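You operate a simulated robot arm through the tools that you are given. There is no shell and no other tool. Be economical: measure what you need, move in short steps, check, and stop when the job is done.

The job below is to be done with a simulated two-armed robot. You get a single attempt, and the scene is never put back.

## Task
Pick up the green filter with one hand, pass it to the other hand and put it on the table edge by tray 3. Set down upright: green filter.
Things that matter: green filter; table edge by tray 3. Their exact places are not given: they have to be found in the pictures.

Only the result counts: the job must be done as asked and must still hold three seconds after the hand-in. Knocking over, shifting, dropping, spilling or breaking anything else fails it.

## Robot
Two 7-joint arms with two-finger parallel grippers on one trunk, on a base that drives. Base frame: it is fixed to the floor where the robot stands at the start and does not move with it; the origin is under the middle of the robot, x ahead of it, y to its left, z up. Readings come in m, degrees, newtons and seconds.
The left shoulder is at the start at [0.123, 0.17, 1.162], the right one opposite. With the tool pointing down near the work surface each hand reaches from about 0.46 to 0.92 m from the robot's upright axis, wherever it stands, measured 20 degrees to its own side. Places, roughly: table edge by tray 3 (67x15 cm) [1.02, 3.14, 0.76]. Payload 4.4 kg a hand.
Tool frame (each hand has its own): the origin (TCP) lies between the finger pads and is the grasp point; the fingertips stand 0.023 m ahead of it; z points along the fingers, y is the line along which they close. Largest opening 0.094 m; finger width 0.038, thickness 0.01; the body of the gripper, 0.054 by 0.096 m, starts 0.039 m behind the TCP.
Orientation is that of the tool frame in the base frame, as a unit quaternion [x, y, z, w]. With the fingers straight down and closing along the base's y, the tool's x points along the base's -x, its y along +y and its z along -z.

## Interface
- The arms move only by the tool jog_arm. It takes "left_rows", "right_rows" or both (then of equal length, played together; a hand with none holds still); each is a list of rows, each an object of numbers (a shift or turn left out is 0, a gripper value left out holds the last): "tx", "ty", "tz": the shift along the base's x, y, z in m; "rx", "ry", "rz": the turn, a rotation vector about the base's x, y, z in degrees; "grip": the opening, from 0 (shut) to 1 (fully open). In form: [{"tx": .., "ty": .., "tz": .., "rx": .., "ry": .., "rz": .., "grip": ..}, ...]. A call has 1 to 12 rows; each row is the pose to reach, as a shift and turn from the pose commanded when the call began. Rows are played at 5 a second. More than 0.05 m and 8.6 degrees between two rows, or a gripper value outside its range, and nothing of the call is played. Where a pose cannot be reached the arm comes as near as it can. A force on the tool above 40 N (or 10 N above the force at the start of the call, whichever is more), or a blocked arm, ends the call early, and 0.2 s more pass. The fingers move at their own pace (about 0.072 m/s each) and stop on an object; they squeeze with about 40 N. The grip force told is the motor's: it shows also when the fingers shut on nothing. Time passes only in rows, and 0.2 s behind the last, so rows that repeat a pose let the fingers close. It gives the time, the measured TCP pose, the force on the tool (base axes), the opening and the grip force at its end, in the units of the frame above (readings bear some noise), with the torque about the TCP (base axes, N m) and any sound that the robot's microphone picked up.
- Cameras (640 x 400 px; columns grow to the right, rows downward): "scene" is now at [0.2421, 0.0237, 1.3317]; the picture's right is [0.25, -0.97, -0.00], its down [-0.29, -0.08, -0.95] and it looks along [0.92, 0.24, -0.30] (base axes); focal length 214 px, centre (320, 200). "left" rides on the left gripper at [0.086, -0.016, -0.075] in its tool frame; the picture's right is [0.18, 0.98, 0.00], its down [-0.58, 0.11, -0.81] and it looks along [-0.79, 0.15, 0.59] (tool axes); focal length 243 px, centre (320, 200). "right" rides on the right gripper at [0.086, 0.016, -0.074] in its tool frame; the picture's right is [-0.18, 0.98, 0.00], its down [-0.58, -0.11, -0.81] and it looks along [-0.79, -0.15, 0.59] (tool axes); focal length 243 px, centre (320, 200).
- grab_frame(camera): a new picture of that camera. The clock stands still meanwhile.
- lift_body(by): slides the trunk up (or, below 0, down) by that many m; the arms and the scene camera ride with it, the base frame stays. It gives what a move gives, with no picture.
- drive_base(legs): drives the robot by 1 to 6 legs, each [ahead, left, turn to the left] in m, m and degrees, along the robot's own axes; the way and the turn of a leg run together, so that a leg with both is an arc; at most 1.5 m and 180 degrees a leg. The arms and the cameras ride along, it lands a little off, and it stops where it bumps. It gives what a move gives.
- head_to(pan, tilt): turns the head with the scene camera to pan (to the left, within 80 degrees either way) and tilt (down, from -29 to 69), counted from straight ahead of the robot. It gives what a move gives.
- measure_at(camera, pixels): for up to 12 pixels [column, row] of the newest picture of that camera ("zoom" is the newest enlarged one), the place [x, y, z] in the base frame of the surface seen there, good to about 0.002 m. The clock stands still meanwhile.
- zoom(camera, box): a new picture of the part [left, top, right, bottom] of that camera's present view, enlarged. The clock stands still meanwhile.
- hand_in(): hands the job in; it is judged then, once.

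Go step by step. Measure first, check grasps and placings, and put right what went wrong. The budget is 80 turns and 62 pictures, counting those below and the enlarged ones. Unless the task says otherwise, let go and move clear before handing in, and close with one line.

The tools are called after "Emit:" as name(argument=value, ...) on one line, values as JSON. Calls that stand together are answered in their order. jog_arm: Moves the arms, as the interface text tells. Its arguments: {"type":"object","properties":{"left_rows":{"type":"array","items":{"type":"object","properties":{"tx":{"type":"number"},"ty":{"type":"number"},"tz":{"type":"number"},"rx":{"type":"number"},"ry":{"type":"number"},"rz":{"type":"number"},"grip":{"type":"number"}}}},"right_rows":{"type":"array","items":{"type":"object","properties":{"tx":{"type":"number"},"ty":{"type":"number"},"tz":{"type":"number"},"rx":{"type":"number"},"ry":{"type":"number"},"rz":{"type":"number"},"grip":{"type":"number"}}}}},"required":[]} The other tools are called the same way: lift_body (by) slides the trunk up or down; drive_base (legs) drives the base; head_to (pan, tilt) turns the head that bears the scene camera; grab_frame (camera) takes a picture; measure_at (camera, pixels) gives the place of the surface under pixels of a picture; zoom (camera, box) takes an enlarged picture of a part of a camera's view; hand_in () hands the job in.

At the start:

```text
time: 0.0
left_ee_pos: [0.4947, 0.3342, 1.1665]
left_tcp_rot: [0.001, 1.0, -0.001, 0.002]
left_contact_force: [0.0, 0.5, -0.7]
left_ft_torque: [0.0, 0.01, 0.04]
left_opening: 0.094
left_finger_force: 0.1
right_ee_pos: [0.3841, -0.0551, 1.2658]
right_tcp_rot: [0.001, 1.0, 0.0, 0.001]
right_contact_force: [-0.4, -0.2, 0.9]
right_ft_torque: [0.01, 0.03, -0.01]
right_opening: 0.0939
right_finger_force: 0.1
trunk travel left (down, up): [-0.175, 0.213]
robot x, y, heading: [0.0031, 0.0002, 0.0]
head pan, tilt: [14.6, 17.7]
```

scene: 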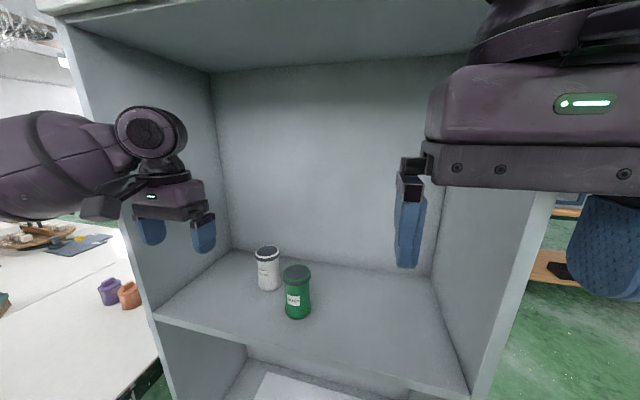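
right: 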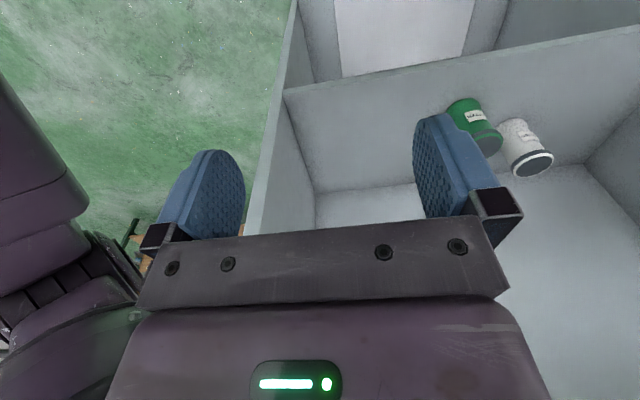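
left: 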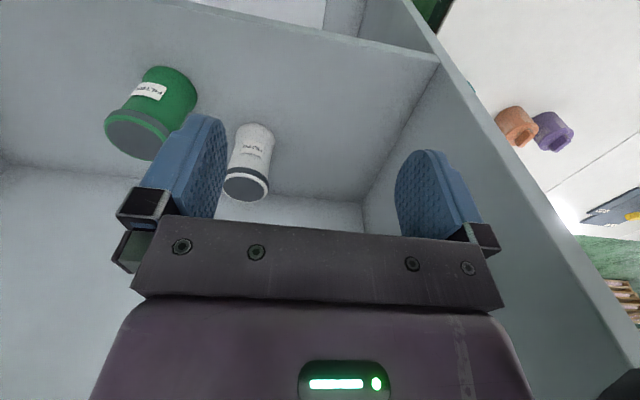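

The green filter is at scene pixels (297,292) on a cabinet shelf, with a white one close behind it at (268,268). I'll measure both, plus the shelf and the cabinet's edges.

Emit:
measure_at(camera="scene", pixels=[[297, 270], [297, 285], [298, 312], [283, 290], [311, 290], [267, 250], [268, 282], [330, 330], [300, 365], [160, 310], [465, 385], [320, 150]])

Emit:
zoom(camera="scene", box=[220, 220, 360, 340])

```text
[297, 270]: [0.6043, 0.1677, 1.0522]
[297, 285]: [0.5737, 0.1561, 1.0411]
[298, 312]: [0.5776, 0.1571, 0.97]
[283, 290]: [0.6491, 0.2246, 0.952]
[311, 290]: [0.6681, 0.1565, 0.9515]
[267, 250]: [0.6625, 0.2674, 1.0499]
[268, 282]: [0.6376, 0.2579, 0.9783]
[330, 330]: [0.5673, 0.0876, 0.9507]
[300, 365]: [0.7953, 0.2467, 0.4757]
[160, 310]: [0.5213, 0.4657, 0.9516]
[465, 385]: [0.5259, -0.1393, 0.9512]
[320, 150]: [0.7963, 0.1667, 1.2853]
```

```text
3.33 times, centred on (290, 280) of scene
```

zoom: 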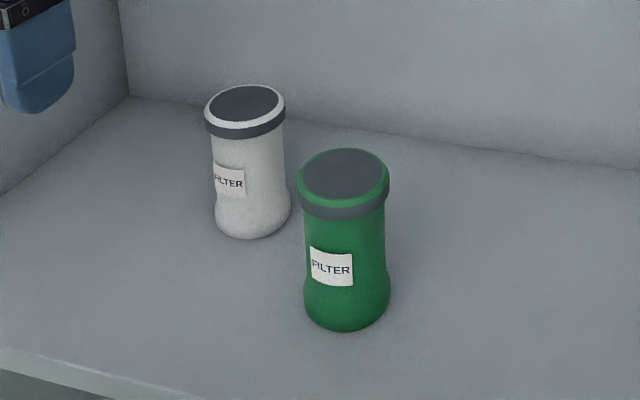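

Filter: axis near (0.604, 0.166), z 0.951 to 1.052, with the white one about 0.11 m away. Next I check the ceiling, the arm's height above the tool, and look around to the left for the tables.

Emit:
measure_at(camera="scene", pixels=[[65, 22], [210, 72], [300, 5], [300, 40], [145, 108], [160, 190], [470, 40], [490, 75], [430, 70], [90, 120], [100, 205], [130, 400]])

Emit:
head_to(pan=75, tilt=20)

Emit:
grab_frame(camera="scene")

```text
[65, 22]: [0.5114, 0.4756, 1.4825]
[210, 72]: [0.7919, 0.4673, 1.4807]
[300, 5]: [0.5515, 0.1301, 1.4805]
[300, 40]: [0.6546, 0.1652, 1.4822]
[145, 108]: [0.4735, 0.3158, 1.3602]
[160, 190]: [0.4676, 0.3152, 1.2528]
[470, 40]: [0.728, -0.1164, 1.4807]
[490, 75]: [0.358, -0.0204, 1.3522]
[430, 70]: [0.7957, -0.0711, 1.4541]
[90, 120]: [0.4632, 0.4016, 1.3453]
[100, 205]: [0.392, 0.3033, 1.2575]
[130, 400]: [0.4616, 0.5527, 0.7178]
```

```text
time: 1.3
left_ee_pos: [0.4949, 0.3332, 1.1659]
left_tcp_rot: [0.0, 1.0, 0.001, 0.001]
left_contact_force: [-0.8, 0.7, -0.2]
left_ft_torque: [-0.01, 0.02, -0.01]
left_opening: 0.0936
left_finger_force: 0.1
right_ee_pos: [0.3826, -0.0537, 1.2663]
right_tcp_rot: [0.0, 1.0, 0.001, 0.0]
right_contact_force: [-0.4, 0.2, -0.5]
right_ft_torque: [0.02, -0.01, -0.03]
right_opening: 0.0939
right_finger_force: 0.0
trunk travel left (down, up): [-0.175, 0.213]
robot x, y, heading: [0.0018, -0.004, -0.1]
head pan, tilt: [75.0, 20.0]
```

```text
57 pictures are left
```

scene: 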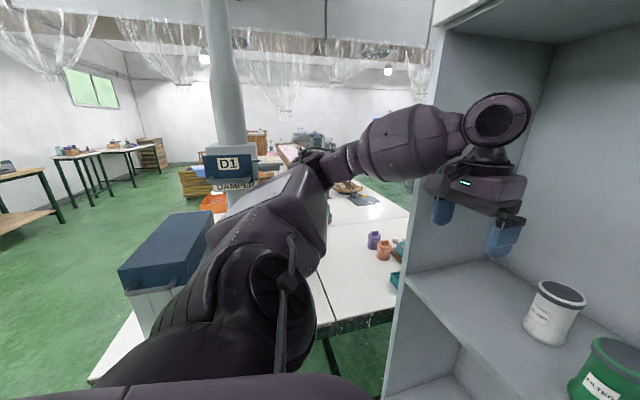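

The ceiling is at z 1.48 and the shelf front is near x 0.51, so there is room. I plan to have the left hand take the filter low, pointing ahead and tilted 15° down. The right hand can then take the top part tool-down. First I turn the left hand in front of the cabinet and move the right hand aside.

Emit:
jog_arm(left_rows=[{"tx": -0.01, "ty": -0.015, "tz": -0.01, "ry": -7.5}, {"tx": -0.02, "ty": -0.03, "tz": -0.02, "ry": -15}, {"tx": -0.03, "ty": -0.045, "tz": -0.03, "ry": -22.5}, {"tx": -0.04, "ty": -0.06, "tz": -0.04, "ry": -30}, {"tx": -0.045, "ty": -0.075, "tz": -0.05, "ry": -37.5}, {"tx": -0.045, "ty": -0.09, "tz": -0.06, "ry": -45}, {"tx": -0.045, "ty": -0.105, "tz": -0.07, "ry": -52.5}, {"tx": -0.045, "ty": -0.12, "tz": -0.08, "ry": -60}, {"tx": -0.045, "ty": -0.14, "tz": -0.09, "ry": -67.5}, {"tx": -0.045, "ty": -0.167, "tz": -0.1, "ry": -75}, {"tx": -0.045, "ty": -0.167, "tz": -0.1, "ry": -75}], right_rows=[{"ty": -0.02}, {"ty": -0.04}, {"ty": -0.06}, {"ty": -0.08}, {"ty": -0.1}, {"ty": -0.12}, {"ty": -0.12}, {"ty": -0.12}, {"ty": -0.12}, {"ty": -0.12}, {"ty": -0.12}])

Emit:
head_to(pan=10, tilt=30)

Emit:
grab_frame(camera="scene")

Emit:
grab_frame(camera="left")

```text
time: 3.6
left_ee_pos: [0.5282, 0.2198, 0.9914]
left_tcp_rot: [0.141, 0.751, 0.123, 0.633]
left_contact_force: [-1.1, -4.5, 4.1]
left_ft_torque: [-0.06, 0.24, 0.24]
left_opening: 0.094
left_finger_force: 0.0
left hand out of reach, approached as far as the arm can: row 4, 5, 6, 7, 8, 9, 10, 11
right_ee_pos: [0.3838, -0.173, 1.2665]
right_tcp_rot: [0.0, 1.0, 0.001, 0.0]
right_contact_force: [0.1, 0.0, 0.5]
right_ft_torque: [-0.02, 0.02, 0.01]
right_opening: 0.0938
right_finger_force: 0.1
trunk travel left (down, up): [-0.175, 0.213]
robot x, y, heading: [0.0028, 0.0007, 0.0]
head pan, tilt: [75.0, 20.0]
stopped in row 11 (left hand): the force on the tool passed its limit at 99 N (the readings are from after the stop); the commanded pose is now the measured one
```

```text
time: 5.0
left_ee_pos: [0.5287, 0.2194, 0.9904]
left_tcp_rot: [0.14, 0.751, 0.126, 0.632]
left_contact_force: [5.2, -6.4, 23.4]
left_ft_torque: [-1.27, -0.59, 0.12]
left_opening: 0.0925
left_finger_force: 0.1
right_ee_pos: [0.3849, -0.1735, 1.2662]
right_tcp_rot: [0.0, 1.0, 0.001, -0.001]
right_contact_force: [-0.7, -1.1, 0.4]
right_ft_torque: [0.03, -0.03, 0.04]
right_opening: 0.0942
right_finger_force: 0.1
trunk travel left (down, up): [-0.175, 0.213]
robot x, y, heading: [0.0011, 0.0031, 0.2]
head pan, tilt: [10.0, 30.0]
```

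```text
56 pictures are left
```

scene: 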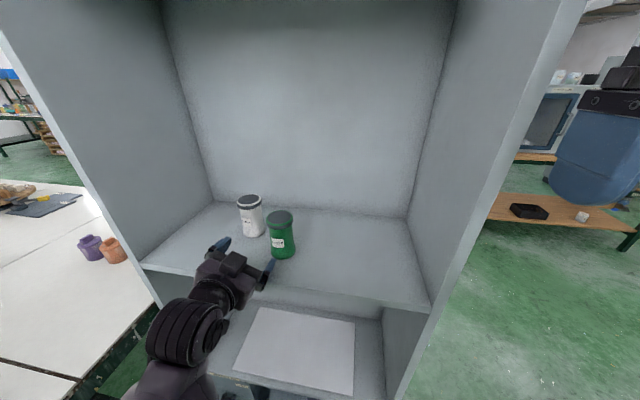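

```text
55 pictures are left
```

left: 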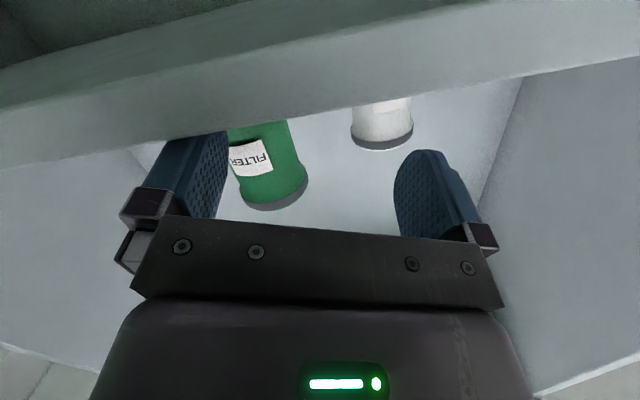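

The left arm was too cramped, drifted, and touched the shelf lightly; both filters are untouched. I'll raise it slightly, then back the base away for room.

Emit:
jog_arm(left_rows=[{"tz": 0.015}, {"tz": 0.03}, {"tz": 0.04}])

Emit:
drive_base(legs=[[-0.3, 0, 0]])

```text
time: 5.8
left_ee_pos: [0.5492, 0.2169, 1.0166]
left_tcp_rot: [0.141, 0.753, 0.128, 0.629]
left_contact_force: [0.1, 0.1, 0.4]
left_ft_torque: [-0.01, -0.02, 0.02]
left_opening: 0.094
left_finger_force: 0.0
left hand out of reach, approached as far as the arm can: row 1, 2, 3
right_ee_pos: [0.3856, -0.1724, 1.2644]
right_tcp_rot: [0.0, 1.0, 0.0, -0.001]
right_contact_force: [-0.1, 0.6, -0.1]
right_ft_torque: [0.01, -0.01, 0.01]
right_opening: 0.0942
right_finger_force: 0.0
trunk travel left (down, up): [-0.175, 0.213]
robot x, y, heading: [-0.0004, 0.0016, -0.1]
head pan, tilt: [10.0, 30.0]
```

```text
time: 7.8
left_ee_pos: [0.2588, 0.2149, 1.018]
left_tcp_rot: [0.142, 0.752, 0.124, 0.632]
left_contact_force: [0.4, -0.2, -0.2]
left_ft_torque: [0.01, 0.01, 0.01]
left_opening: 0.0939
left_finger_force: 0.1
right_ee_pos: [0.09, -0.1732, 1.2662]
right_tcp_rot: [0.002, 1.0, 0.001, -0.001]
right_contact_force: [0.4, 0.1, -0.7]
right_ft_torque: [0.0, 0.0, 0.02]
right_opening: 0.0941
right_finger_force: 0.1
trunk travel left (down, up): [-0.175, 0.213]
robot x, y, heading: [-0.2925, 0.0027, -0.4]
head pan, tilt: [10.0, 30.0]
```

Free of contact now. I straighten the left tool (level, 15° down, closing along y) while reaching a bit forward.

Emit:
jog_arm(left_rows=[{"tx": 0.025, "ty": -0.012, "rx": -5.35, "ry": 1.25, "rz": 1.07}, {"tx": 0.05, "ty": -0.025, "rx": -10.7, "ry": 2.5, "rz": 2.15}, {"tx": 0.075, "ty": -0.037, "rx": -16, "ry": 3.75, "rz": 3.2}, {"tx": 0.1, "ty": -0.05, "rx": -21.4, "ry": 5, "rz": 4.3}, {"tx": 0.1, "ty": -0.05, "rx": -21.4, "ry": 5, "rz": 4.3}])

Emit:
grab_frame(camera="scene")

Emit:
grab_frame(camera="left")

```text
time: 9.0
left_ee_pos: [0.3582, 0.1661, 1.0159]
left_tcp_rot: [0.003, 0.794, 0.004, 0.607]
left_contact_force: [0.7, -0.1, 0.4]
left_ft_torque: [0.0, 0.03, -0.03]
left_opening: 0.0939
left_finger_force: 0.1
right_ee_pos: [0.0915, -0.1741, 1.2653]
right_tcp_rot: [0.002, 1.0, 0.001, -0.001]
right_contact_force: [-0.1, -0.7, 1.1]
right_ft_torque: [-0.01, -0.01, 0.02]
right_opening: 0.0942
right_finger_force: 0.0
trunk travel left (down, up): [-0.175, 0.213]
robot x, y, heading: [-0.2907, 0.0036, -0.0]
head pan, tilt: [10.0, 30.0]
```

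```text
54 pictures are left
```

scene: 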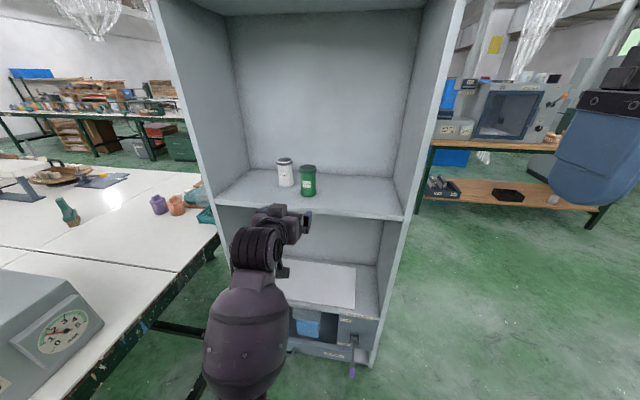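

```text
53 pictures are left
```

left: 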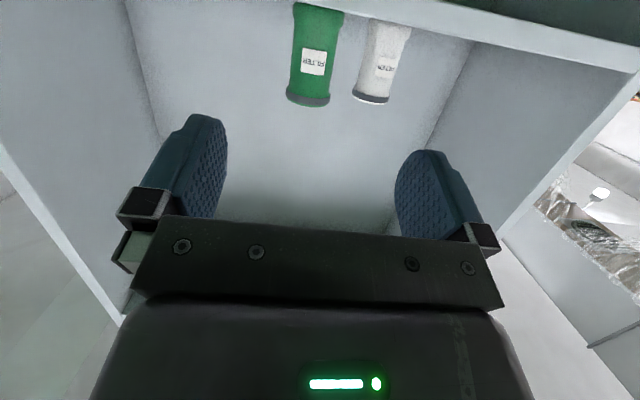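

Left hand is straight. I measure the filter more precisely, then drive 0.1 m closer.

Emit:
zoom(camera="scene", box=[240, 140, 360, 215])

Emit:
drive_base(legs=[[0.1, 0, 0]])

```text
5.33 times, centred on (300, 178) of scene
```

zoom: 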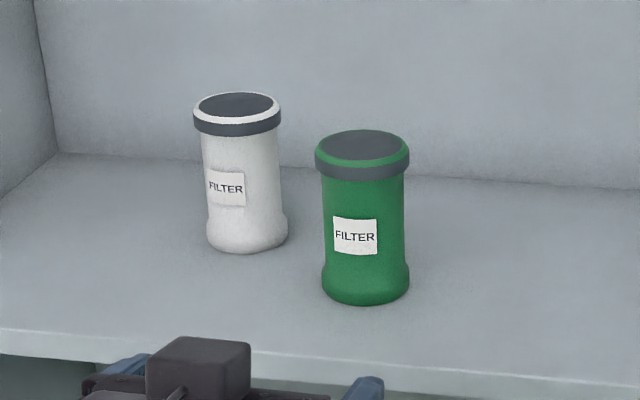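

```text
time: 10.2
left_ee_pos: [0.459, 0.1664, 1.0173]
left_tcp_rot: [0.002, 0.793, 0.005, 0.609]
left_contact_force: [-0.7, -0.4, -0.6]
left_ft_torque: [-0.02, 0.02, -0.01]
left_opening: 0.094
left_finger_force: 0.2
right_ee_pos: [0.1922, -0.1749, 1.2652]
right_tcp_rot: [0.002, 1.0, 0.0, -0.002]
right_contact_force: [0.5, 0.4, -0.9]
right_ft_torque: [0.03, 0.04, -0.01]
right_opening: 0.0938
right_finger_force: 0.0
trunk travel left (down, up): [-0.175, 0.213]
robot x, y, heading: [-0.1954, -0.0016, -0.5]
head pan, tilt: [10.0, 30.0]
```

I read the filter's outline from the zoom: lid sides at (315,155)/(409,155), waist sides at (324,200)/(403,200).

Emit:
measure_at(camera="zoom", pixels=[[362, 145], [362, 132], [362, 172], [326, 200], [362, 200], [402, 200], [325, 280], [364, 292], [407, 280], [320, 158], [406, 158], [320, 352]])

```text
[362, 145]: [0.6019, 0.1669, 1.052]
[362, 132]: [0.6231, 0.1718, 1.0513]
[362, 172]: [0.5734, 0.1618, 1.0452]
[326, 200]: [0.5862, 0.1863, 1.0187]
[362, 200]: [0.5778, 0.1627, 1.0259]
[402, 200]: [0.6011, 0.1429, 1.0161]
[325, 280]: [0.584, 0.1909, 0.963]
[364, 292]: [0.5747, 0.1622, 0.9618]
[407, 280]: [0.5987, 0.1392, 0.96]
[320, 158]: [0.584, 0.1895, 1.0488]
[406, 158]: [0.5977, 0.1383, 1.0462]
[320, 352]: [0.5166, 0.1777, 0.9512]
```

Emit:
measure_at(camera="zoom", pixels=[[190, 350], [160, 380], [245, 350], [220, 385], [365, 385], [130, 365], [100, 390]])

Emit:
zoom(camera="scene", box=[200, 160, 360, 260])

```text
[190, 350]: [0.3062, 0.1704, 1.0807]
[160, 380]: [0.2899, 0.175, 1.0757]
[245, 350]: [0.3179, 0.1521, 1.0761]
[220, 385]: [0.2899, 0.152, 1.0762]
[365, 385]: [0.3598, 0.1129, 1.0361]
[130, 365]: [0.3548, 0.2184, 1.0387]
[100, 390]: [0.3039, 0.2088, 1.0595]
```

```text
4.00 times, centred on (280, 210) of scene
```

zoom: 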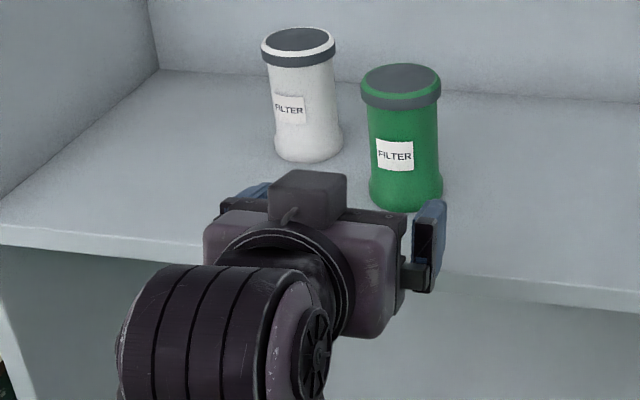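

The filter's axis is (0.601, 0.167), with radii of about 0.024 at the waist and 0.029 at the lid. I lower to z 0.993, tilt 5° more, and advance part way.

Emit:
jog_arm(left_rows=[{"tz": -0.012, "ry": 2.5}, {"tz": -0.024, "ry": 5}, {"tx": 0.03, "tz": -0.024, "ry": 5}, {"tx": 0.06, "tz": -0.024, "ry": 5}, {"tx": 0.085, "tz": -0.024, "ry": 5}, {"tx": 0.1, "tz": -0.024, "ry": 5}, {"tx": 0.1, "tz": -0.024, "ry": 5}])

Emit:
grab_frame(camera="left")

Emit:
zoom(camera="scene", box=[220, 150, 380, 250])

```text
time: 11.8
left_ee_pos: [0.5587, 0.167, 0.9931]
left_tcp_rot: [0.002, 0.819, 0.005, 0.574]
left_contact_force: [0.4, -0.1, 0.7]
left_ft_torque: [-0.02, 0.01, 0.02]
left_opening: 0.0939
left_finger_force: 0.0
right_ee_pos: [0.1911, -0.175, 1.265]
right_tcp_rot: [0.003, 1.0, 0.001, 0.0]
right_contact_force: [0.2, -0.3, -0.6]
right_ft_torque: [-0.04, -0.01, 0.01]
right_opening: 0.0941
right_finger_force: 0.0
trunk travel left (down, up): [-0.175, 0.213]
robot x, y, heading: [-0.1932, 0.0005, -0.4]
head pan, tilt: [10.0, 30.0]
```

```text
50 pictures are left
```

left: 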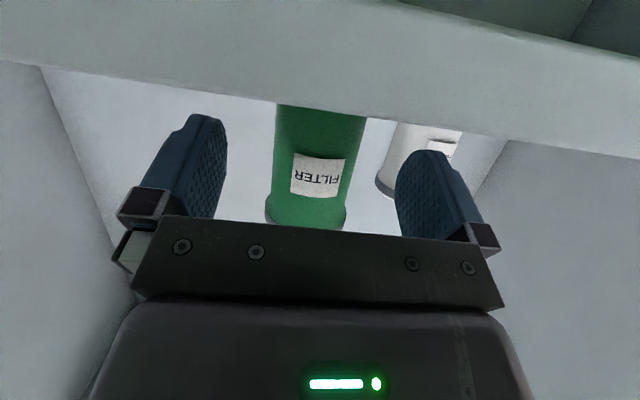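

```text
4.00 times, centred on (300, 200) of scene
```

zoom: 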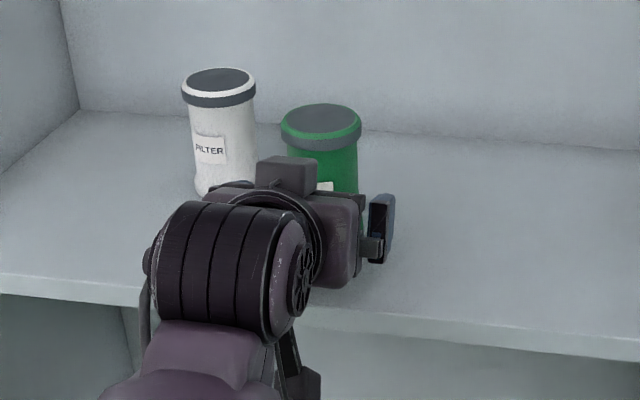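

The filter is centred between the fingers with no contact. I advance the last 0.029 m and close.

Emit:
jog_arm(left_rows=[{"tx": 0.012}, {"tx": 0.022}, {"tx": 0.029}, {"tx": 0.029}])

Emit:
jog_arm(left_rows=[{"grip": 0.7}, {"grip": 0.5}, {"grip": 0.3}, {"grip": 0.2}, {"grip": 0.2}])

Emit:
grab_frame(camera="left")

```text
time: 12.8
left_ee_pos: [0.5879, 0.1678, 0.9931]
left_tcp_rot: [0.002, 0.819, 0.005, 0.574]
left_contact_force: [-0.4, -0.9, 0.4]
left_ft_torque: [0.05, -0.01, -0.01]
left_opening: 0.0939
left_finger_force: 0.1
right_ee_pos: [0.1921, -0.1743, 1.266]
right_tcp_rot: [0.003, 1.0, 0.001, 0.0]
right_contact_force: [-0.1, 0.0, 0.1]
right_ft_torque: [-0.01, -0.01, 0.01]
right_opening: 0.0939
right_finger_force: 0.1
trunk travel left (down, up): [-0.175, 0.213]
robot x, y, heading: [-0.1898, -0.0024, -0.4]
head pan, tilt: [10.0, 30.0]
```

```text
time: 14.0
left_ee_pos: [0.589, 0.1673, 0.9933]
left_tcp_rot: [0.003, 0.82, 0.004, 0.573]
left_contact_force: [-0.3, -0.4, 1.7]
left_ft_torque: [-0.15, -0.02, -0.04]
left_opening: 0.0567
left_finger_force: 39.8
right_ee_pos: [0.1921, -0.1753, 1.2662]
right_tcp_rot: [0.003, 1.0, 0.001, -0.001]
right_contact_force: [0.6, -0.5, -0.6]
right_ft_torque: [0.03, 0.02, 0.02]
right_opening: 0.0942
right_finger_force: 0.1
trunk travel left (down, up): [-0.175, 0.213]
robot x, y, heading: [-0.1927, 0.0048, -0.2]
head pan, tilt: [10.0, 30.0]
```

```text
48 pictures are left
```

left: 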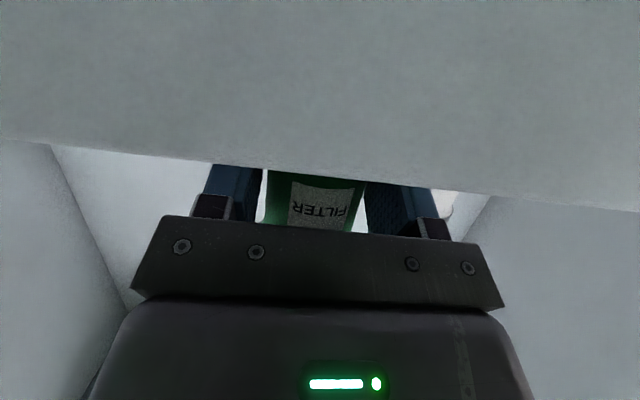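

Gripped at 0.0567 m with 40 N. I lift 4 cm and check, then back out.

Emit:
jog_arm(left_rows=[{"tz": 0.01}, {"tz": 0.02}, {"tz": 0.03}, {"tz": 0.04}, {"tz": 0.04}])

Emit:
drive_base(legs=[[-0.35, 0, 0]])

Emit:
grab_frame(camera="scene")

```text
time: 15.2
left_ee_pos: [0.5883, 0.1664, 1.0341]
left_tcp_rot: [0.003, 0.819, 0.004, 0.573]
left_contact_force: [-0.1, -0.3, -0.5]
left_ft_torque: [-0.04, 0.01, -0.01]
left_opening: 0.0566
left_finger_force: 40.1
right_ee_pos: [0.1922, -0.1734, 1.2656]
right_tcp_rot: [0.003, 1.0, 0.001, -0.001]
right_contact_force: [-0.1, 0.0, -0.4]
right_ft_torque: [0.01, -0.01, 0.03]
right_opening: 0.094
right_finger_force: 0.1
trunk travel left (down, up): [-0.175, 0.213]
robot x, y, heading: [-0.193, 0.0019, -0.3]
head pan, tilt: [10.0, 30.0]
```

```text
time: 17.4
left_ee_pos: [0.2363, 0.1692, 1.0354]
left_tcp_rot: [0.002, 0.819, 0.005, 0.573]
left_contact_force: [0.1, 1.2, -1.4]
left_ft_torque: [0.01, 0.03, 0.0]
left_opening: 0.0566
left_finger_force: 40.1
right_ee_pos: [-0.1606, -0.1724, 1.2651]
right_tcp_rot: [0.002, 1.0, 0.0, -0.001]
right_contact_force: [-0.1, -0.2, -0.4]
right_ft_torque: [0.01, -0.02, 0.0]
right_opening: 0.0939
right_finger_force: 0.1
trunk travel left (down, up): [-0.175, 0.213]
robot x, y, heading: [-0.5448, 0.0048, -0.4]
head pan, tilt: [10.0, 30.0]
```

```text
47 pictures are left
```

scene: 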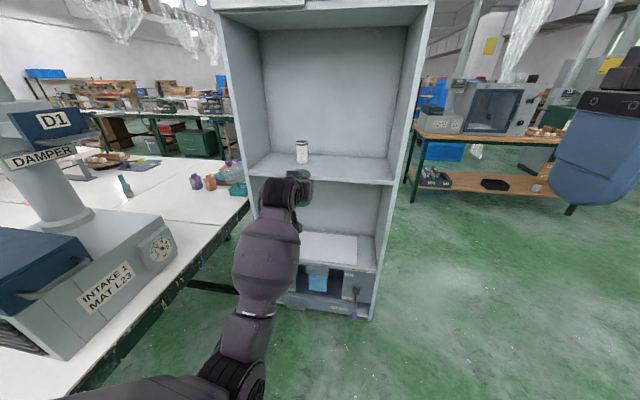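

The white filter stands undisturbed and the green one is held. Now, in the open, I bring the left hand to the robot's middle, yawed 45° to the right, for the handover.

Emit:
jog_arm(left_rows=[{"tx": -0.03, "ty": -0.02, "rz": -7.5}, {"tx": -0.06, "ty": -0.04, "rz": -15}, {"tx": -0.09, "ty": -0.06, "rz": -22.5}, {"tx": -0.12, "ty": -0.08, "rz": -30}, {"tx": -0.15, "ty": -0.1, "rz": -37.5}, {"tx": -0.17, "ty": -0.13, "rz": -45}, {"tx": -0.17, "ty": -0.13, "rz": -45}])

Emit:
head_to(pan=0, tilt=40)

Emit:
grab_frame(camera="scene")

```text
time: 19.0
left_ee_pos: [0.0657, 0.0392, 1.0372]
left_tcp_rot: [0.316, 0.756, -0.215, 0.532]
left_contact_force: [-0.4, -0.3, -1.3]
left_ft_torque: [0.0, 0.04, -0.01]
left_opening: 0.056
left_finger_force: 39.8
right_ee_pos: [-0.1592, -0.1727, 1.265]
right_tcp_rot: [0.002, 1.0, 0.001, -0.001]
right_contact_force: [0.4, -0.9, 0.2]
right_ft_torque: [0.01, 0.0, -0.02]
right_opening: 0.0938
right_finger_force: 0.0
trunk travel left (down, up): [-0.175, 0.213]
robot x, y, heading: [-0.5432, 0.0023, -0.5]
head pan, tilt: [10.0, 30.0]
```

```text
time: 19.8
left_ee_pos: [0.0667, 0.0382, 1.0369]
left_tcp_rot: [0.316, 0.756, -0.216, 0.532]
left_contact_force: [-0.9, -0.2, -1.1]
left_ft_torque: [-0.01, 0.07, -0.02]
left_opening: 0.0565
left_finger_force: 40.6
right_ee_pos: [-0.1601, -0.1725, 1.2664]
right_tcp_rot: [0.002, 1.0, 0.001, -0.001]
right_contact_force: [-0.3, -0.6, 0.3]
right_ft_torque: [0.01, -0.03, -0.01]
right_opening: 0.0942
right_finger_force: 0.1
trunk travel left (down, up): [-0.175, 0.213]
robot x, y, heading: [-0.5452, 0.0039, -0.3]
head pan, tilt: [0.0, 40.0]
```

```text
46 pictures are left
```

scene: 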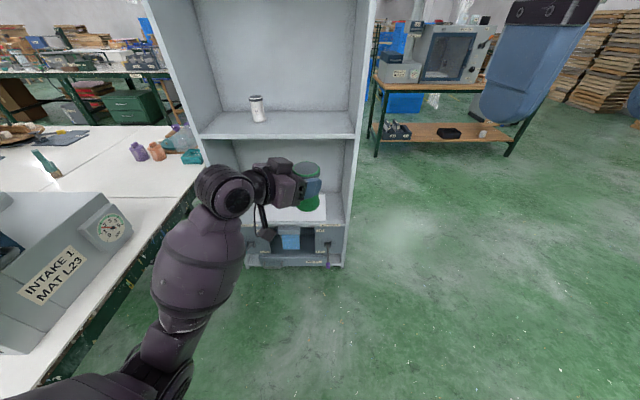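

Emit:
zoom(camera="scene", box=[250, 140, 350, 230])

Emit:
jog_arm(right_rows=[{"tx": 0.03, "ty": 0.02}, {"tx": 0.06, "ty": 0.04}, {"tx": 0.09, "ty": 0.06}, {"tx": 0.12, "ty": 0.07}, {"tx": 0.15, "ty": 0.08}, {"tx": 0.18, "ty": 0.09}, {"tx": 0.2, "ty": 0.1}, {"tx": 0.2, "ty": 0.1}])

Emit:
measure_at(camera="zoom", pixels=[[370, 165], [370, 155], [375, 180], [340, 170], [410, 170], [370, 250], [375, 280], [395, 300], [360, 310], [420, 240]])

```text
4.44 times, centred on (300, 185) of scene
```

zoom: 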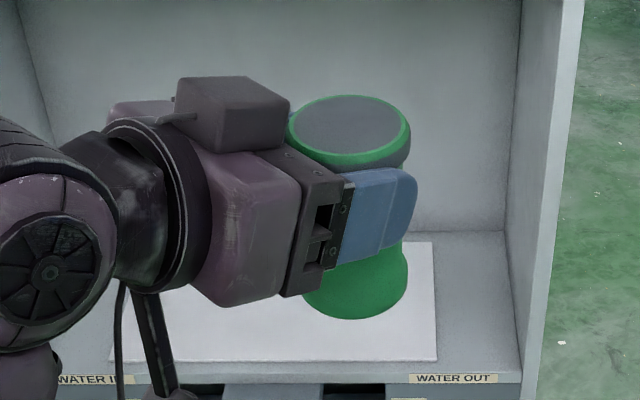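

```text
time: 21.6
left_ee_pos: [0.066, 0.0397, 1.0363]
left_tcp_rot: [0.315, 0.756, -0.215, 0.532]
left_contact_force: [-1.1, -0.6, -1.3]
left_ft_torque: [-0.03, 0.08, 0.01]
left_opening: 0.0562
left_finger_force: 40.2
right_ee_pos: [0.0387, -0.0727, 1.2667]
right_tcp_rot: [0.002, 1.0, 0.001, 0.0]
right_contact_force: [0.8, 0.4, -0.1]
right_ft_torque: [-0.04, 0.04, -0.02]
right_opening: 0.0942
right_finger_force: 0.0
trunk travel left (down, up): [-0.175, 0.213]
robot x, y, heading: [-0.5444, 0.001, -0.4]
head pan, tilt: [0.0, 40.0]
```

```text
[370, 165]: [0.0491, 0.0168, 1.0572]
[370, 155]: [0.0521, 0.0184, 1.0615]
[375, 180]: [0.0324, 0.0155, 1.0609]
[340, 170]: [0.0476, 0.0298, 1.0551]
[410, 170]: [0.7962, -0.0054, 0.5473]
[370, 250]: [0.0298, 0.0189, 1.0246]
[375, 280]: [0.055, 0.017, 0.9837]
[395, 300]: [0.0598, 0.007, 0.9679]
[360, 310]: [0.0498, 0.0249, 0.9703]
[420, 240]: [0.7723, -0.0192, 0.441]
```

Emit:
measure_at(camera="zoom", pixels=[[350, 125], [350, 100], [300, 125], [405, 125], [350, 150], [375, 160], [350, 305], [330, 312], [380, 315], [405, 285], [308, 300]])

Emit:
grab_frame(camera="right")

Emit:
zoom(camera="scene", box=[250, 140, 350, 230])

```text
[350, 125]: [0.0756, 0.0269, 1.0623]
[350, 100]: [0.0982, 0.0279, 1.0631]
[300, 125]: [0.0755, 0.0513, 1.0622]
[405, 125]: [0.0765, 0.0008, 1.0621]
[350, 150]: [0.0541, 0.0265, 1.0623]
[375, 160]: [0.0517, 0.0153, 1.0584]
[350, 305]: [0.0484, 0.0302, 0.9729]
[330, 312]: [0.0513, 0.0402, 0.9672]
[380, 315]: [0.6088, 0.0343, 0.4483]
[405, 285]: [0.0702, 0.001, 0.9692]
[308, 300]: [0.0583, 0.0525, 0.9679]
```

```text
44 pictures are left
```

right: 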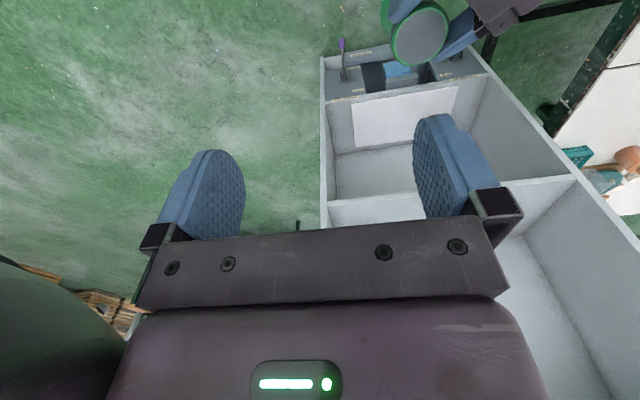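

```text
4.44 times, centred on (300, 185) of scene
```

zoom: 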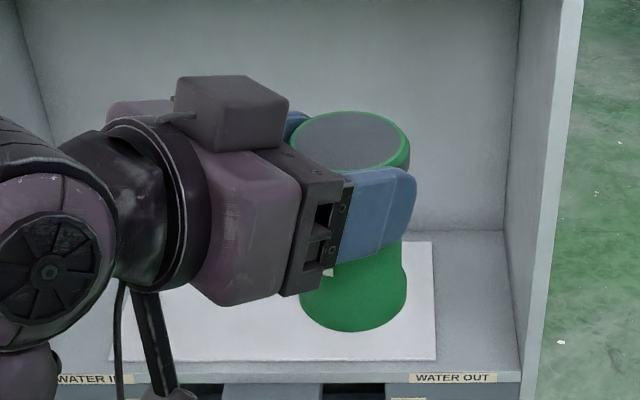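

The filter is sliding down in the left grip: its top is at 1.062 instead of 1.095. I measure the present state before deciding.

Emit:
measure_at(camera="zoom", pixels=[[350, 135], [350, 115], [305, 140], [400, 140], [350, 165], [375, 175], [350, 315], [330, 325], [370, 328], [404, 290], [395, 160], [330, 270]])

Emit:
zoom(camera="left", box=[160, 40, 480, 260])

```text
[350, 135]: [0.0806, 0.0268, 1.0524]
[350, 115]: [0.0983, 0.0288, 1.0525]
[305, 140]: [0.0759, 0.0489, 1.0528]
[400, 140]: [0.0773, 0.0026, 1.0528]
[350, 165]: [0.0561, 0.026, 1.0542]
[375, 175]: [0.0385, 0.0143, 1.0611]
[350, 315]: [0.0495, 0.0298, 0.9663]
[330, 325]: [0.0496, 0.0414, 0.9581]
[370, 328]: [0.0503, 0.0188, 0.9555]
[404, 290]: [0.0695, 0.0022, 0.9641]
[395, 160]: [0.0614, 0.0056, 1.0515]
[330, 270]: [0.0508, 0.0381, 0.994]
```

```text
1.82 times, centred on (320, 150) of left
```

zoom: 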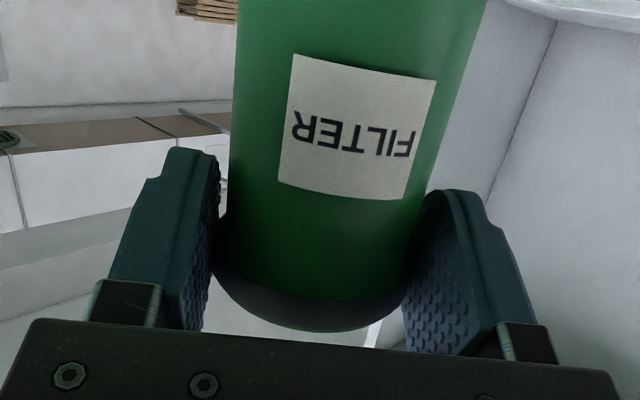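

It creeps about 6 mm/s vertically and there's little margin left. I'll turn the left hand so it closes vertically, pointing right, with the filter lying across and the lower finger carrying the weight. That is one 93° rotation.

Emit:
jog_arm(left_rows=[{"rx": -4.43, "ry": 6.95, "rz": -1.78, "grip": 0}, {"rx": -8.85, "ry": 13.89, "rz": -3.56}, {"rx": -13.28, "ry": 20.84, "rz": -5.35}, {"rx": -17.71, "ry": 27.78, "rz": -7.13}, {"rx": -22.14, "ry": 34.73, "rz": -8.91}, {"rx": -26.56, "ry": 41.67, "rz": -10.69}, {"rx": -30.99, "ry": 48.62, "rz": -12.47}, {"rx": -35.42, "ry": 55.56, "rz": -14.25}, {"rx": -39.85, "ry": 62.51, "rz": -16.04}, {"rx": -44.27, "ry": 69.45, "rz": -17.82}, {"rx": -48.7, "ry": 76.4, "rz": -19.6}])

Emit:
zoom(camera="scene", box=[220, 120, 380, 240])

```text
time: 24.0
left_ee_pos: [0.0659, 0.0384, 1.0335]
left_tcp_rot: [0.002, 0.709, -0.706, 0.003]
left_contact_force: [0.5, -0.4, -0.9]
left_ft_torque: [0.02, -0.06, -0.01]
left_opening: 0.0567
left_finger_force: 40.2
right_ee_pos: [0.0393, -0.0728, 1.266]
right_tcp_rot: [0.003, 1.0, 0.0, -0.001]
right_contact_force: [-0.1, -0.2, 0.1]
right_ft_torque: [0.0, -0.01, -0.03]
right_opening: 0.094
right_finger_force: 0.1
trunk travel left (down, up): [-0.175, 0.213]
robot x, y, heading: [-0.5446, -0.0002, -0.4]
head pan, tilt: [0.0, 40.0]
```

```text
3.33 times, centred on (300, 180) of scene
```

zoom: 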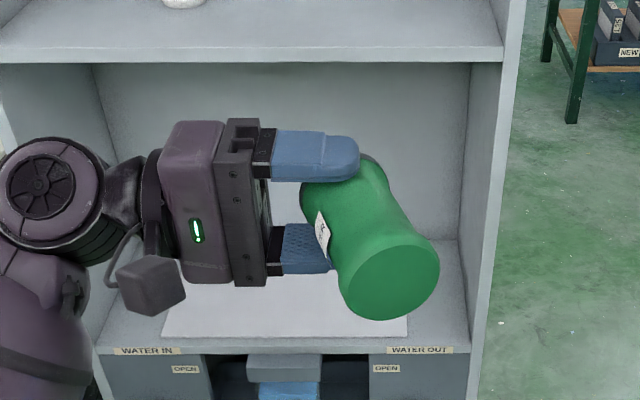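

Held: the filter now lies across, with its base toward the robot. I yaw the left hand 20° so the filter runs along x, and turn the right hand to point left with vertical closing, standing off to the side.

Emit:
jog_arm(left_rows=[{"rz": -4}, {"rz": -8}, {"rz": -12}, {"rz": -16}, {"rz": -20}, {"rz": -20}, {"rz": -20}, {"rz": -20}, {"rz": -20}, {"rz": -20}, {"rz": -20}], right_rows=[{"tx": -0.004, "ty": -0.012, "tz": 0, "rx": 8.13, "ry": 1.07, "rz": 1.07}, {"tx": -0.008, "ty": -0.024, "tz": 0, "rx": 16.25, "ry": 2.15, "rz": 2.15}, {"tx": -0.012, "ty": -0.036, "tz": 0, "rx": 24.38, "ry": 3.22, "rz": 3.22}, {"tx": -0.016, "ty": -0.048, "tz": -0.01, "rx": 32.5, "ry": 4.29, "rz": 4.29}, {"tx": -0.02, "ty": -0.06, "tz": -0.02, "rx": 40.6, "ry": 5.36, "rz": 5.36}, {"tx": -0.024, "ty": -0.072, "tz": -0.04, "rx": 48.8, "ry": 6.44, "rz": 6.44}, {"tx": -0.028, "ty": -0.084, "tz": -0.06, "rx": 56.9, "ry": 7.5, "rz": 7.5}, {"tx": -0.032, "ty": -0.09, "tz": -0.08, "rx": 65, "ry": 8.6, "rz": 8.6}, {"tx": -0.036, "ty": -0.1, "tz": -0.1, "rx": 73.2, "ry": 9.65, "rz": 9.65}, {"tx": -0.04, "ty": -0.1, "tz": -0.12, "rx": 81.3, "ry": 10.7, "rz": 10.7}, {"tx": -0.04, "ty": -0.1, "tz": -0.13, "rx": 89.4, "ry": 11.8, "rz": 11.8}])

Emit:
grab_frame(camera="scene")

Emit:
zoom(camera="scene", box=[220, 120, 380, 240])

```text
time: 26.4
left_ee_pos: [0.0674, 0.0386, 1.0341]
left_tcp_rot: [0.127, 0.697, -0.695, -0.12]
left_contact_force: [-0.6, -0.1, -1.3]
left_ft_torque: [0.03, -0.05, 0.02]
left_opening: 0.0568
left_finger_force: 39.6
right_ee_pos: [0.0003, -0.1735, 1.1333]
right_tcp_rot: [-0.091, 0.7, 0.702, -0.095]
right_contact_force: [0.3, 0.6, -0.1]
right_ft_torque: [-0.01, 0.05, 0.01]
right_opening: 0.094
right_finger_force: 0.1
trunk travel left (down, up): [-0.175, 0.213]
robot x, y, heading: [-0.5454, 0.0034, 0.0]
head pan, tilt: [0.0, 40.0]
```

```text
40 pictures are left
```

scene: 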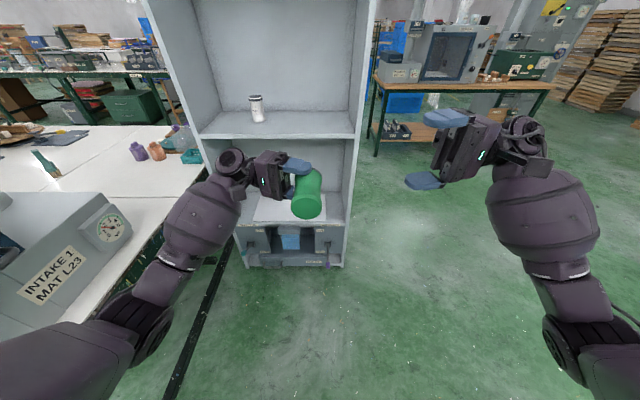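

```text
3.33 times, centred on (300, 180) of scene
```

zoom: 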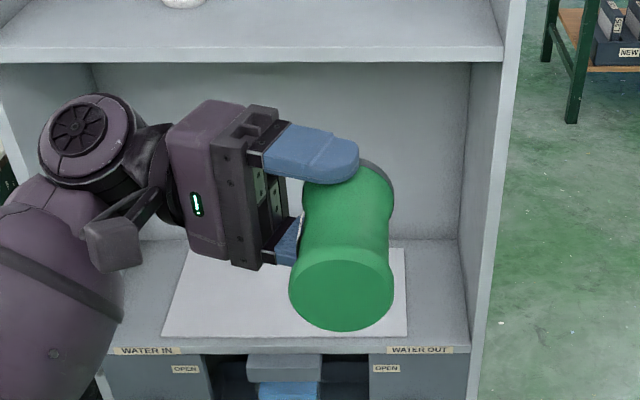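

Both hands are well placed. I measure the base face (340,295) and the filter's top line.

Emit:
measure_at(camera="zoom", pixels=[[340, 295], [293, 290], [392, 290], [340, 325], [340, 262], [345, 225], [350, 195], [387, 190], [387, 230], [305, 230], [310, 175], [388, 180]])

```text
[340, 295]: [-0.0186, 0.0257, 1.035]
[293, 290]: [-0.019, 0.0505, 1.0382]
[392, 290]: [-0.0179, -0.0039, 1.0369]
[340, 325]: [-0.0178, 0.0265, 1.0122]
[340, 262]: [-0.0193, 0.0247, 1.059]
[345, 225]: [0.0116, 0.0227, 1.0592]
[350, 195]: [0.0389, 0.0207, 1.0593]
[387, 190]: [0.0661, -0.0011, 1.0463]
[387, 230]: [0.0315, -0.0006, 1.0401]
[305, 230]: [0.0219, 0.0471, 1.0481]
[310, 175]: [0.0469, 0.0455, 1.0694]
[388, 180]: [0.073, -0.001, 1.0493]
```

Filter axis: y 0.024, z 1.034, from x −0.019 (base) to 0.081. I move the right hand to x 0.012, y −0.09, z 1.034 first and look.

Emit:
jog_arm(right_rows=[{"tx": 0.004, "ty": 0, "tz": -0.035}, {"tx": 0.008, "ty": 0.01, "tz": -0.07}, {"tx": 0.012, "ty": 0.03, "tz": -0.099}, {"tx": 0.012, "ty": 0.06, "tz": -0.099}, {"tx": 0.012, "ty": 0.085, "tz": -0.099}, {"tx": 0.012, "ty": 0.085, "tz": -0.099}])

Emit:
zoom(camera="scene", box=[220, 120, 420, 270])

Emit:
grab_frame(camera="right")

```text
time: 27.8
left_ee_pos: [0.0656, 0.0393, 1.0341]
left_tcp_rot: [0.127, 0.698, -0.695, -0.119]
left_contact_force: [-0.8, 0.2, -2.0]
left_ft_torque: [0.01, -0.05, 0.01]
left_opening: 0.057
left_finger_force: 40.2
right_ee_pos: [0.0102, -0.0848, 1.0364]
right_tcp_rot: [-0.091, 0.701, 0.7, -0.095]
right_contact_force: [-1.1, -0.3, 0.0]
right_ft_torque: [0.01, -0.01, -0.02]
right_opening: 0.0941
right_finger_force: 0.0
trunk travel left (down, up): [-0.175, 0.213]
robot x, y, heading: [-0.5449, -0.0015, -0.2]
head pan, tilt: [0.0, 40.0]
```

```text
2.67 times, centred on (320, 195) of scene
```

zoom: 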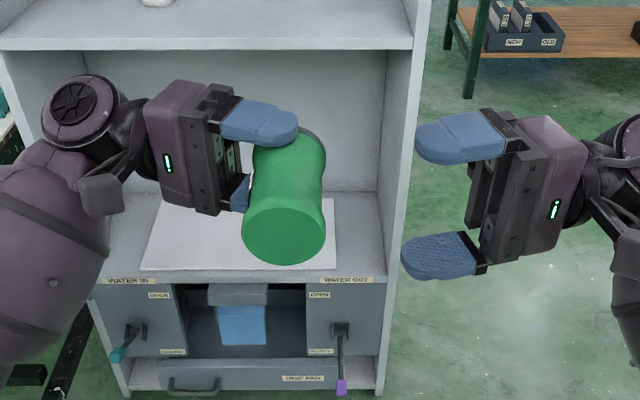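

```text
37 pictures are left
```

right: 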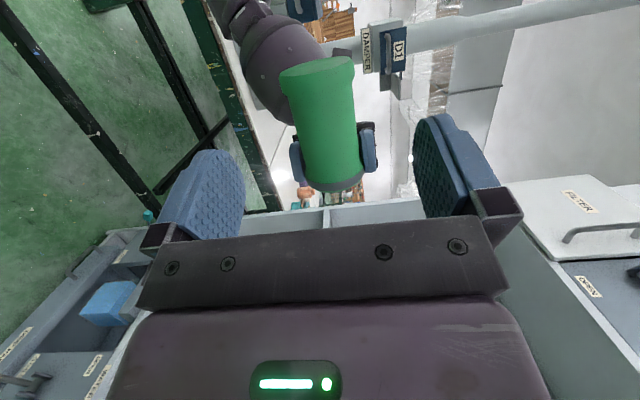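

Well aligned. I advance 0.1 m and close the right hand.

Emit:
jog_arm(right_rows=[{"ty": 0.03, "tx": 0.001, "tz": -0.001}, {"ty": 0.06, "tx": 0.001, "tz": -0.001}, {"ty": 0.085, "tx": 0.001, "tz": -0.001}, {"ty": 0.102, "tx": 0.001, "tz": -0.001}, {"ty": 0.102, "tx": 0.001, "tz": -0.001}])

Emit:
jog_arm(right_rows=[{"grip": 0.8}, {"grip": 0.66}, {"grip": 0.6}, {"grip": 0.4}, {"grip": 0}, {"grip": 0}])

Emit:
zoom(camera="scene", box=[220, 120, 420, 270])

```text
time: 29.0
left_ee_pos: [0.0664, 0.0403, 1.0349]
left_tcp_rot: [0.126, 0.698, -0.695, -0.12]
left_contact_force: [0.9, -0.5, -1.2]
left_ft_torque: [0.01, -0.06, -0.03]
left_opening: 0.0567
left_finger_force: 39.9
right_ee_pos: [0.0134, 0.0143, 1.0339]
right_tcp_rot: [-0.09, 0.701, 0.701, -0.094]
right_contact_force: [-0.1, 0.4, 0.7]
right_ft_torque: [0.05, -0.02, -0.01]
right_opening: 0.0942
right_finger_force: 0.0
trunk travel left (down, up): [-0.175, 0.213]
robot x, y, heading: [-0.5425, 0.0065, -0.7]
head pan, tilt: [0.0, 40.0]
```

```text
time: 30.4
left_ee_pos: [0.0674, 0.0385, 1.0346]
left_tcp_rot: [0.127, 0.697, -0.696, -0.119]
left_contact_force: [1.1, -0.9, 4.7]
left_ft_torque: [-0.09, 1.47, 0.07]
left_opening: 0.0567
left_finger_force: 40.8
right_ee_pos: [0.0129, 0.0139, 1.0329]
right_tcp_rot: [-0.091, 0.702, 0.7, -0.094]
right_contact_force: [-0.9, 1.6, -5.8]
right_ft_torque: [-0.07, -1.18, 0.03]
right_opening: 0.0571
right_finger_force: 40.2
trunk travel left (down, up): [-0.175, 0.213]
robot x, y, heading: [-0.5441, 0.0043, -0.2]
head pan, tilt: [0.0, 40.0]
```

```text
2.67 times, centred on (320, 195) of scene
```

zoom: 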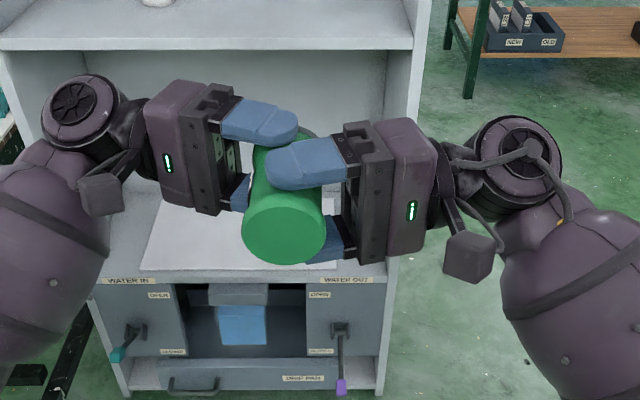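

Both hands hold it, the right with 0.0571 m opening and 40 N. I open the left and withdraw it to the left.

Emit:
jog_arm(left_rows=[{"grip": 0.7}, {"grip": 0.85}, {"grip": 1}, {"grip": 1}, {"grip": 1, "tx": 0.01, "ty": 0.03}, {"grip": 1, "tx": 0.021, "ty": 0.06}, {"grip": 1, "tx": 0.03, "ty": 0.09}, {"grip": 1, "tx": 0.035, "ty": 0.13}, {"grip": 1, "tx": 0.035, "ty": 0.16}])

Emit:
zoom(camera="scene", box=[220, 120, 420, 270])

```text
time: 32.4
left_ee_pos: [0.1035, 0.1997, 1.0362]
left_tcp_rot: [0.126, 0.698, -0.695, -0.12]
left_contact_force: [0.2, -0.5, 0.6]
left_ft_torque: [0.01, 0.0, 0.04]
left_opening: 0.0938
left_finger_force: 0.1
right_ee_pos: [0.0135, 0.0138, 1.0343]
right_tcp_rot: [-0.092, 0.702, 0.7, -0.094]
right_contact_force: [0.2, -0.5, 0.5]
right_ft_torque: [0.03, 0.03, -0.02]
right_opening: 0.0568
right_finger_force: 40.4
trunk travel left (down, up): [-0.175, 0.213]
robot x, y, heading: [-0.5455, 0.0001, -0.1]
head pan, tilt: [0.0, 40.0]
```

```text
2.67 times, centred on (320, 195) of scene
```

zoom: 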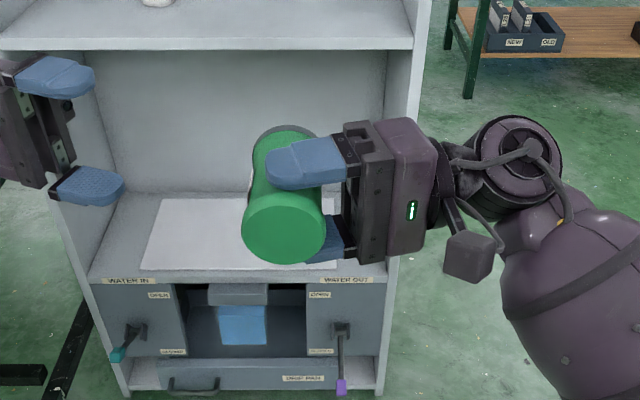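

Handed over. Now I look left to find tray 3 and the driving route.

Emit:
head_to(pan=60, tilt=15)

Emit:
grab_frame(camera="scene")

```text
time: 33.7
left_ee_pos: [0.1024, 0.1982, 1.0341]
left_tcp_rot: [0.127, 0.698, -0.695, -0.119]
left_contact_force: [-0.8, 0.9, 1.2]
left_ft_torque: [0.01, 0.01, -0.03]
left_opening: 0.0941
left_finger_force: 0.1
right_ee_pos: [0.0129, 0.0133, 1.0347]
right_tcp_rot: [-0.091, 0.701, 0.701, -0.095]
right_contact_force: [0.2, 0.3, 0.4]
right_ft_torque: [-0.01, 0.02, -0.02]
right_opening: 0.0573
right_finger_force: 40.3
trunk travel left (down, up): [-0.175, 0.213]
robot x, y, heading: [-0.5461, 0.0064, -0.2]
head pan, tilt: [60.0, 15.0]
```

```text
34 pictures are left
```

scene: 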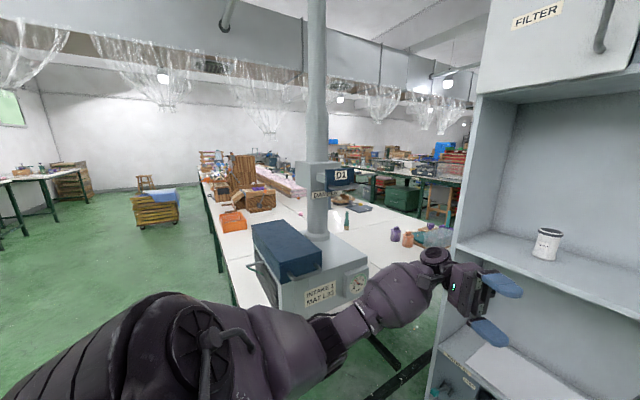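

Emit:
measure_at(camera="scene", pixels=[[222, 212], [233, 285], [205, 182], [233, 217], [258, 203], [290, 188], [222, 240], [265, 295], [285, 215], [320, 285], [215, 192], [350, 165]])

Emit:
zoom(camera="scene", box=[180, 130, 380, 255])

```text
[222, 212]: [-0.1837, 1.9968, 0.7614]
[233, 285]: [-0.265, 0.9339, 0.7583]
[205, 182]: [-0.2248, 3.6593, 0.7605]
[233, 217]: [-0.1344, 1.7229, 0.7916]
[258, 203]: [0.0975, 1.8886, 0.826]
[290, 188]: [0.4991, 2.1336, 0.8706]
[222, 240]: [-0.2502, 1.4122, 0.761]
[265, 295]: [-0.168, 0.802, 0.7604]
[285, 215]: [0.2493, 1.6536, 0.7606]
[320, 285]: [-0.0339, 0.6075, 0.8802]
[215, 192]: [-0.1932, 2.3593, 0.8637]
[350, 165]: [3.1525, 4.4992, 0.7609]
```

```text
3.20 times, centred on (280, 192) of scene
```

zoom: 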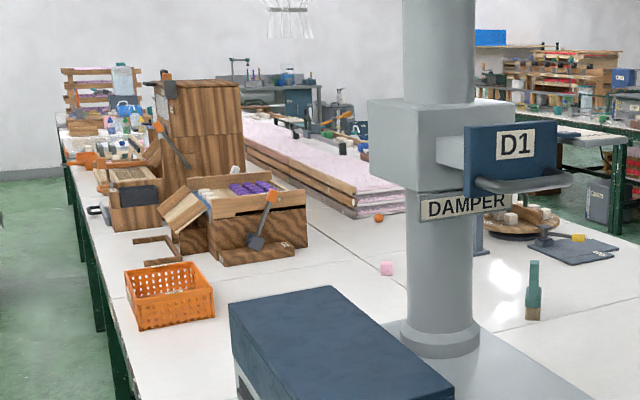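

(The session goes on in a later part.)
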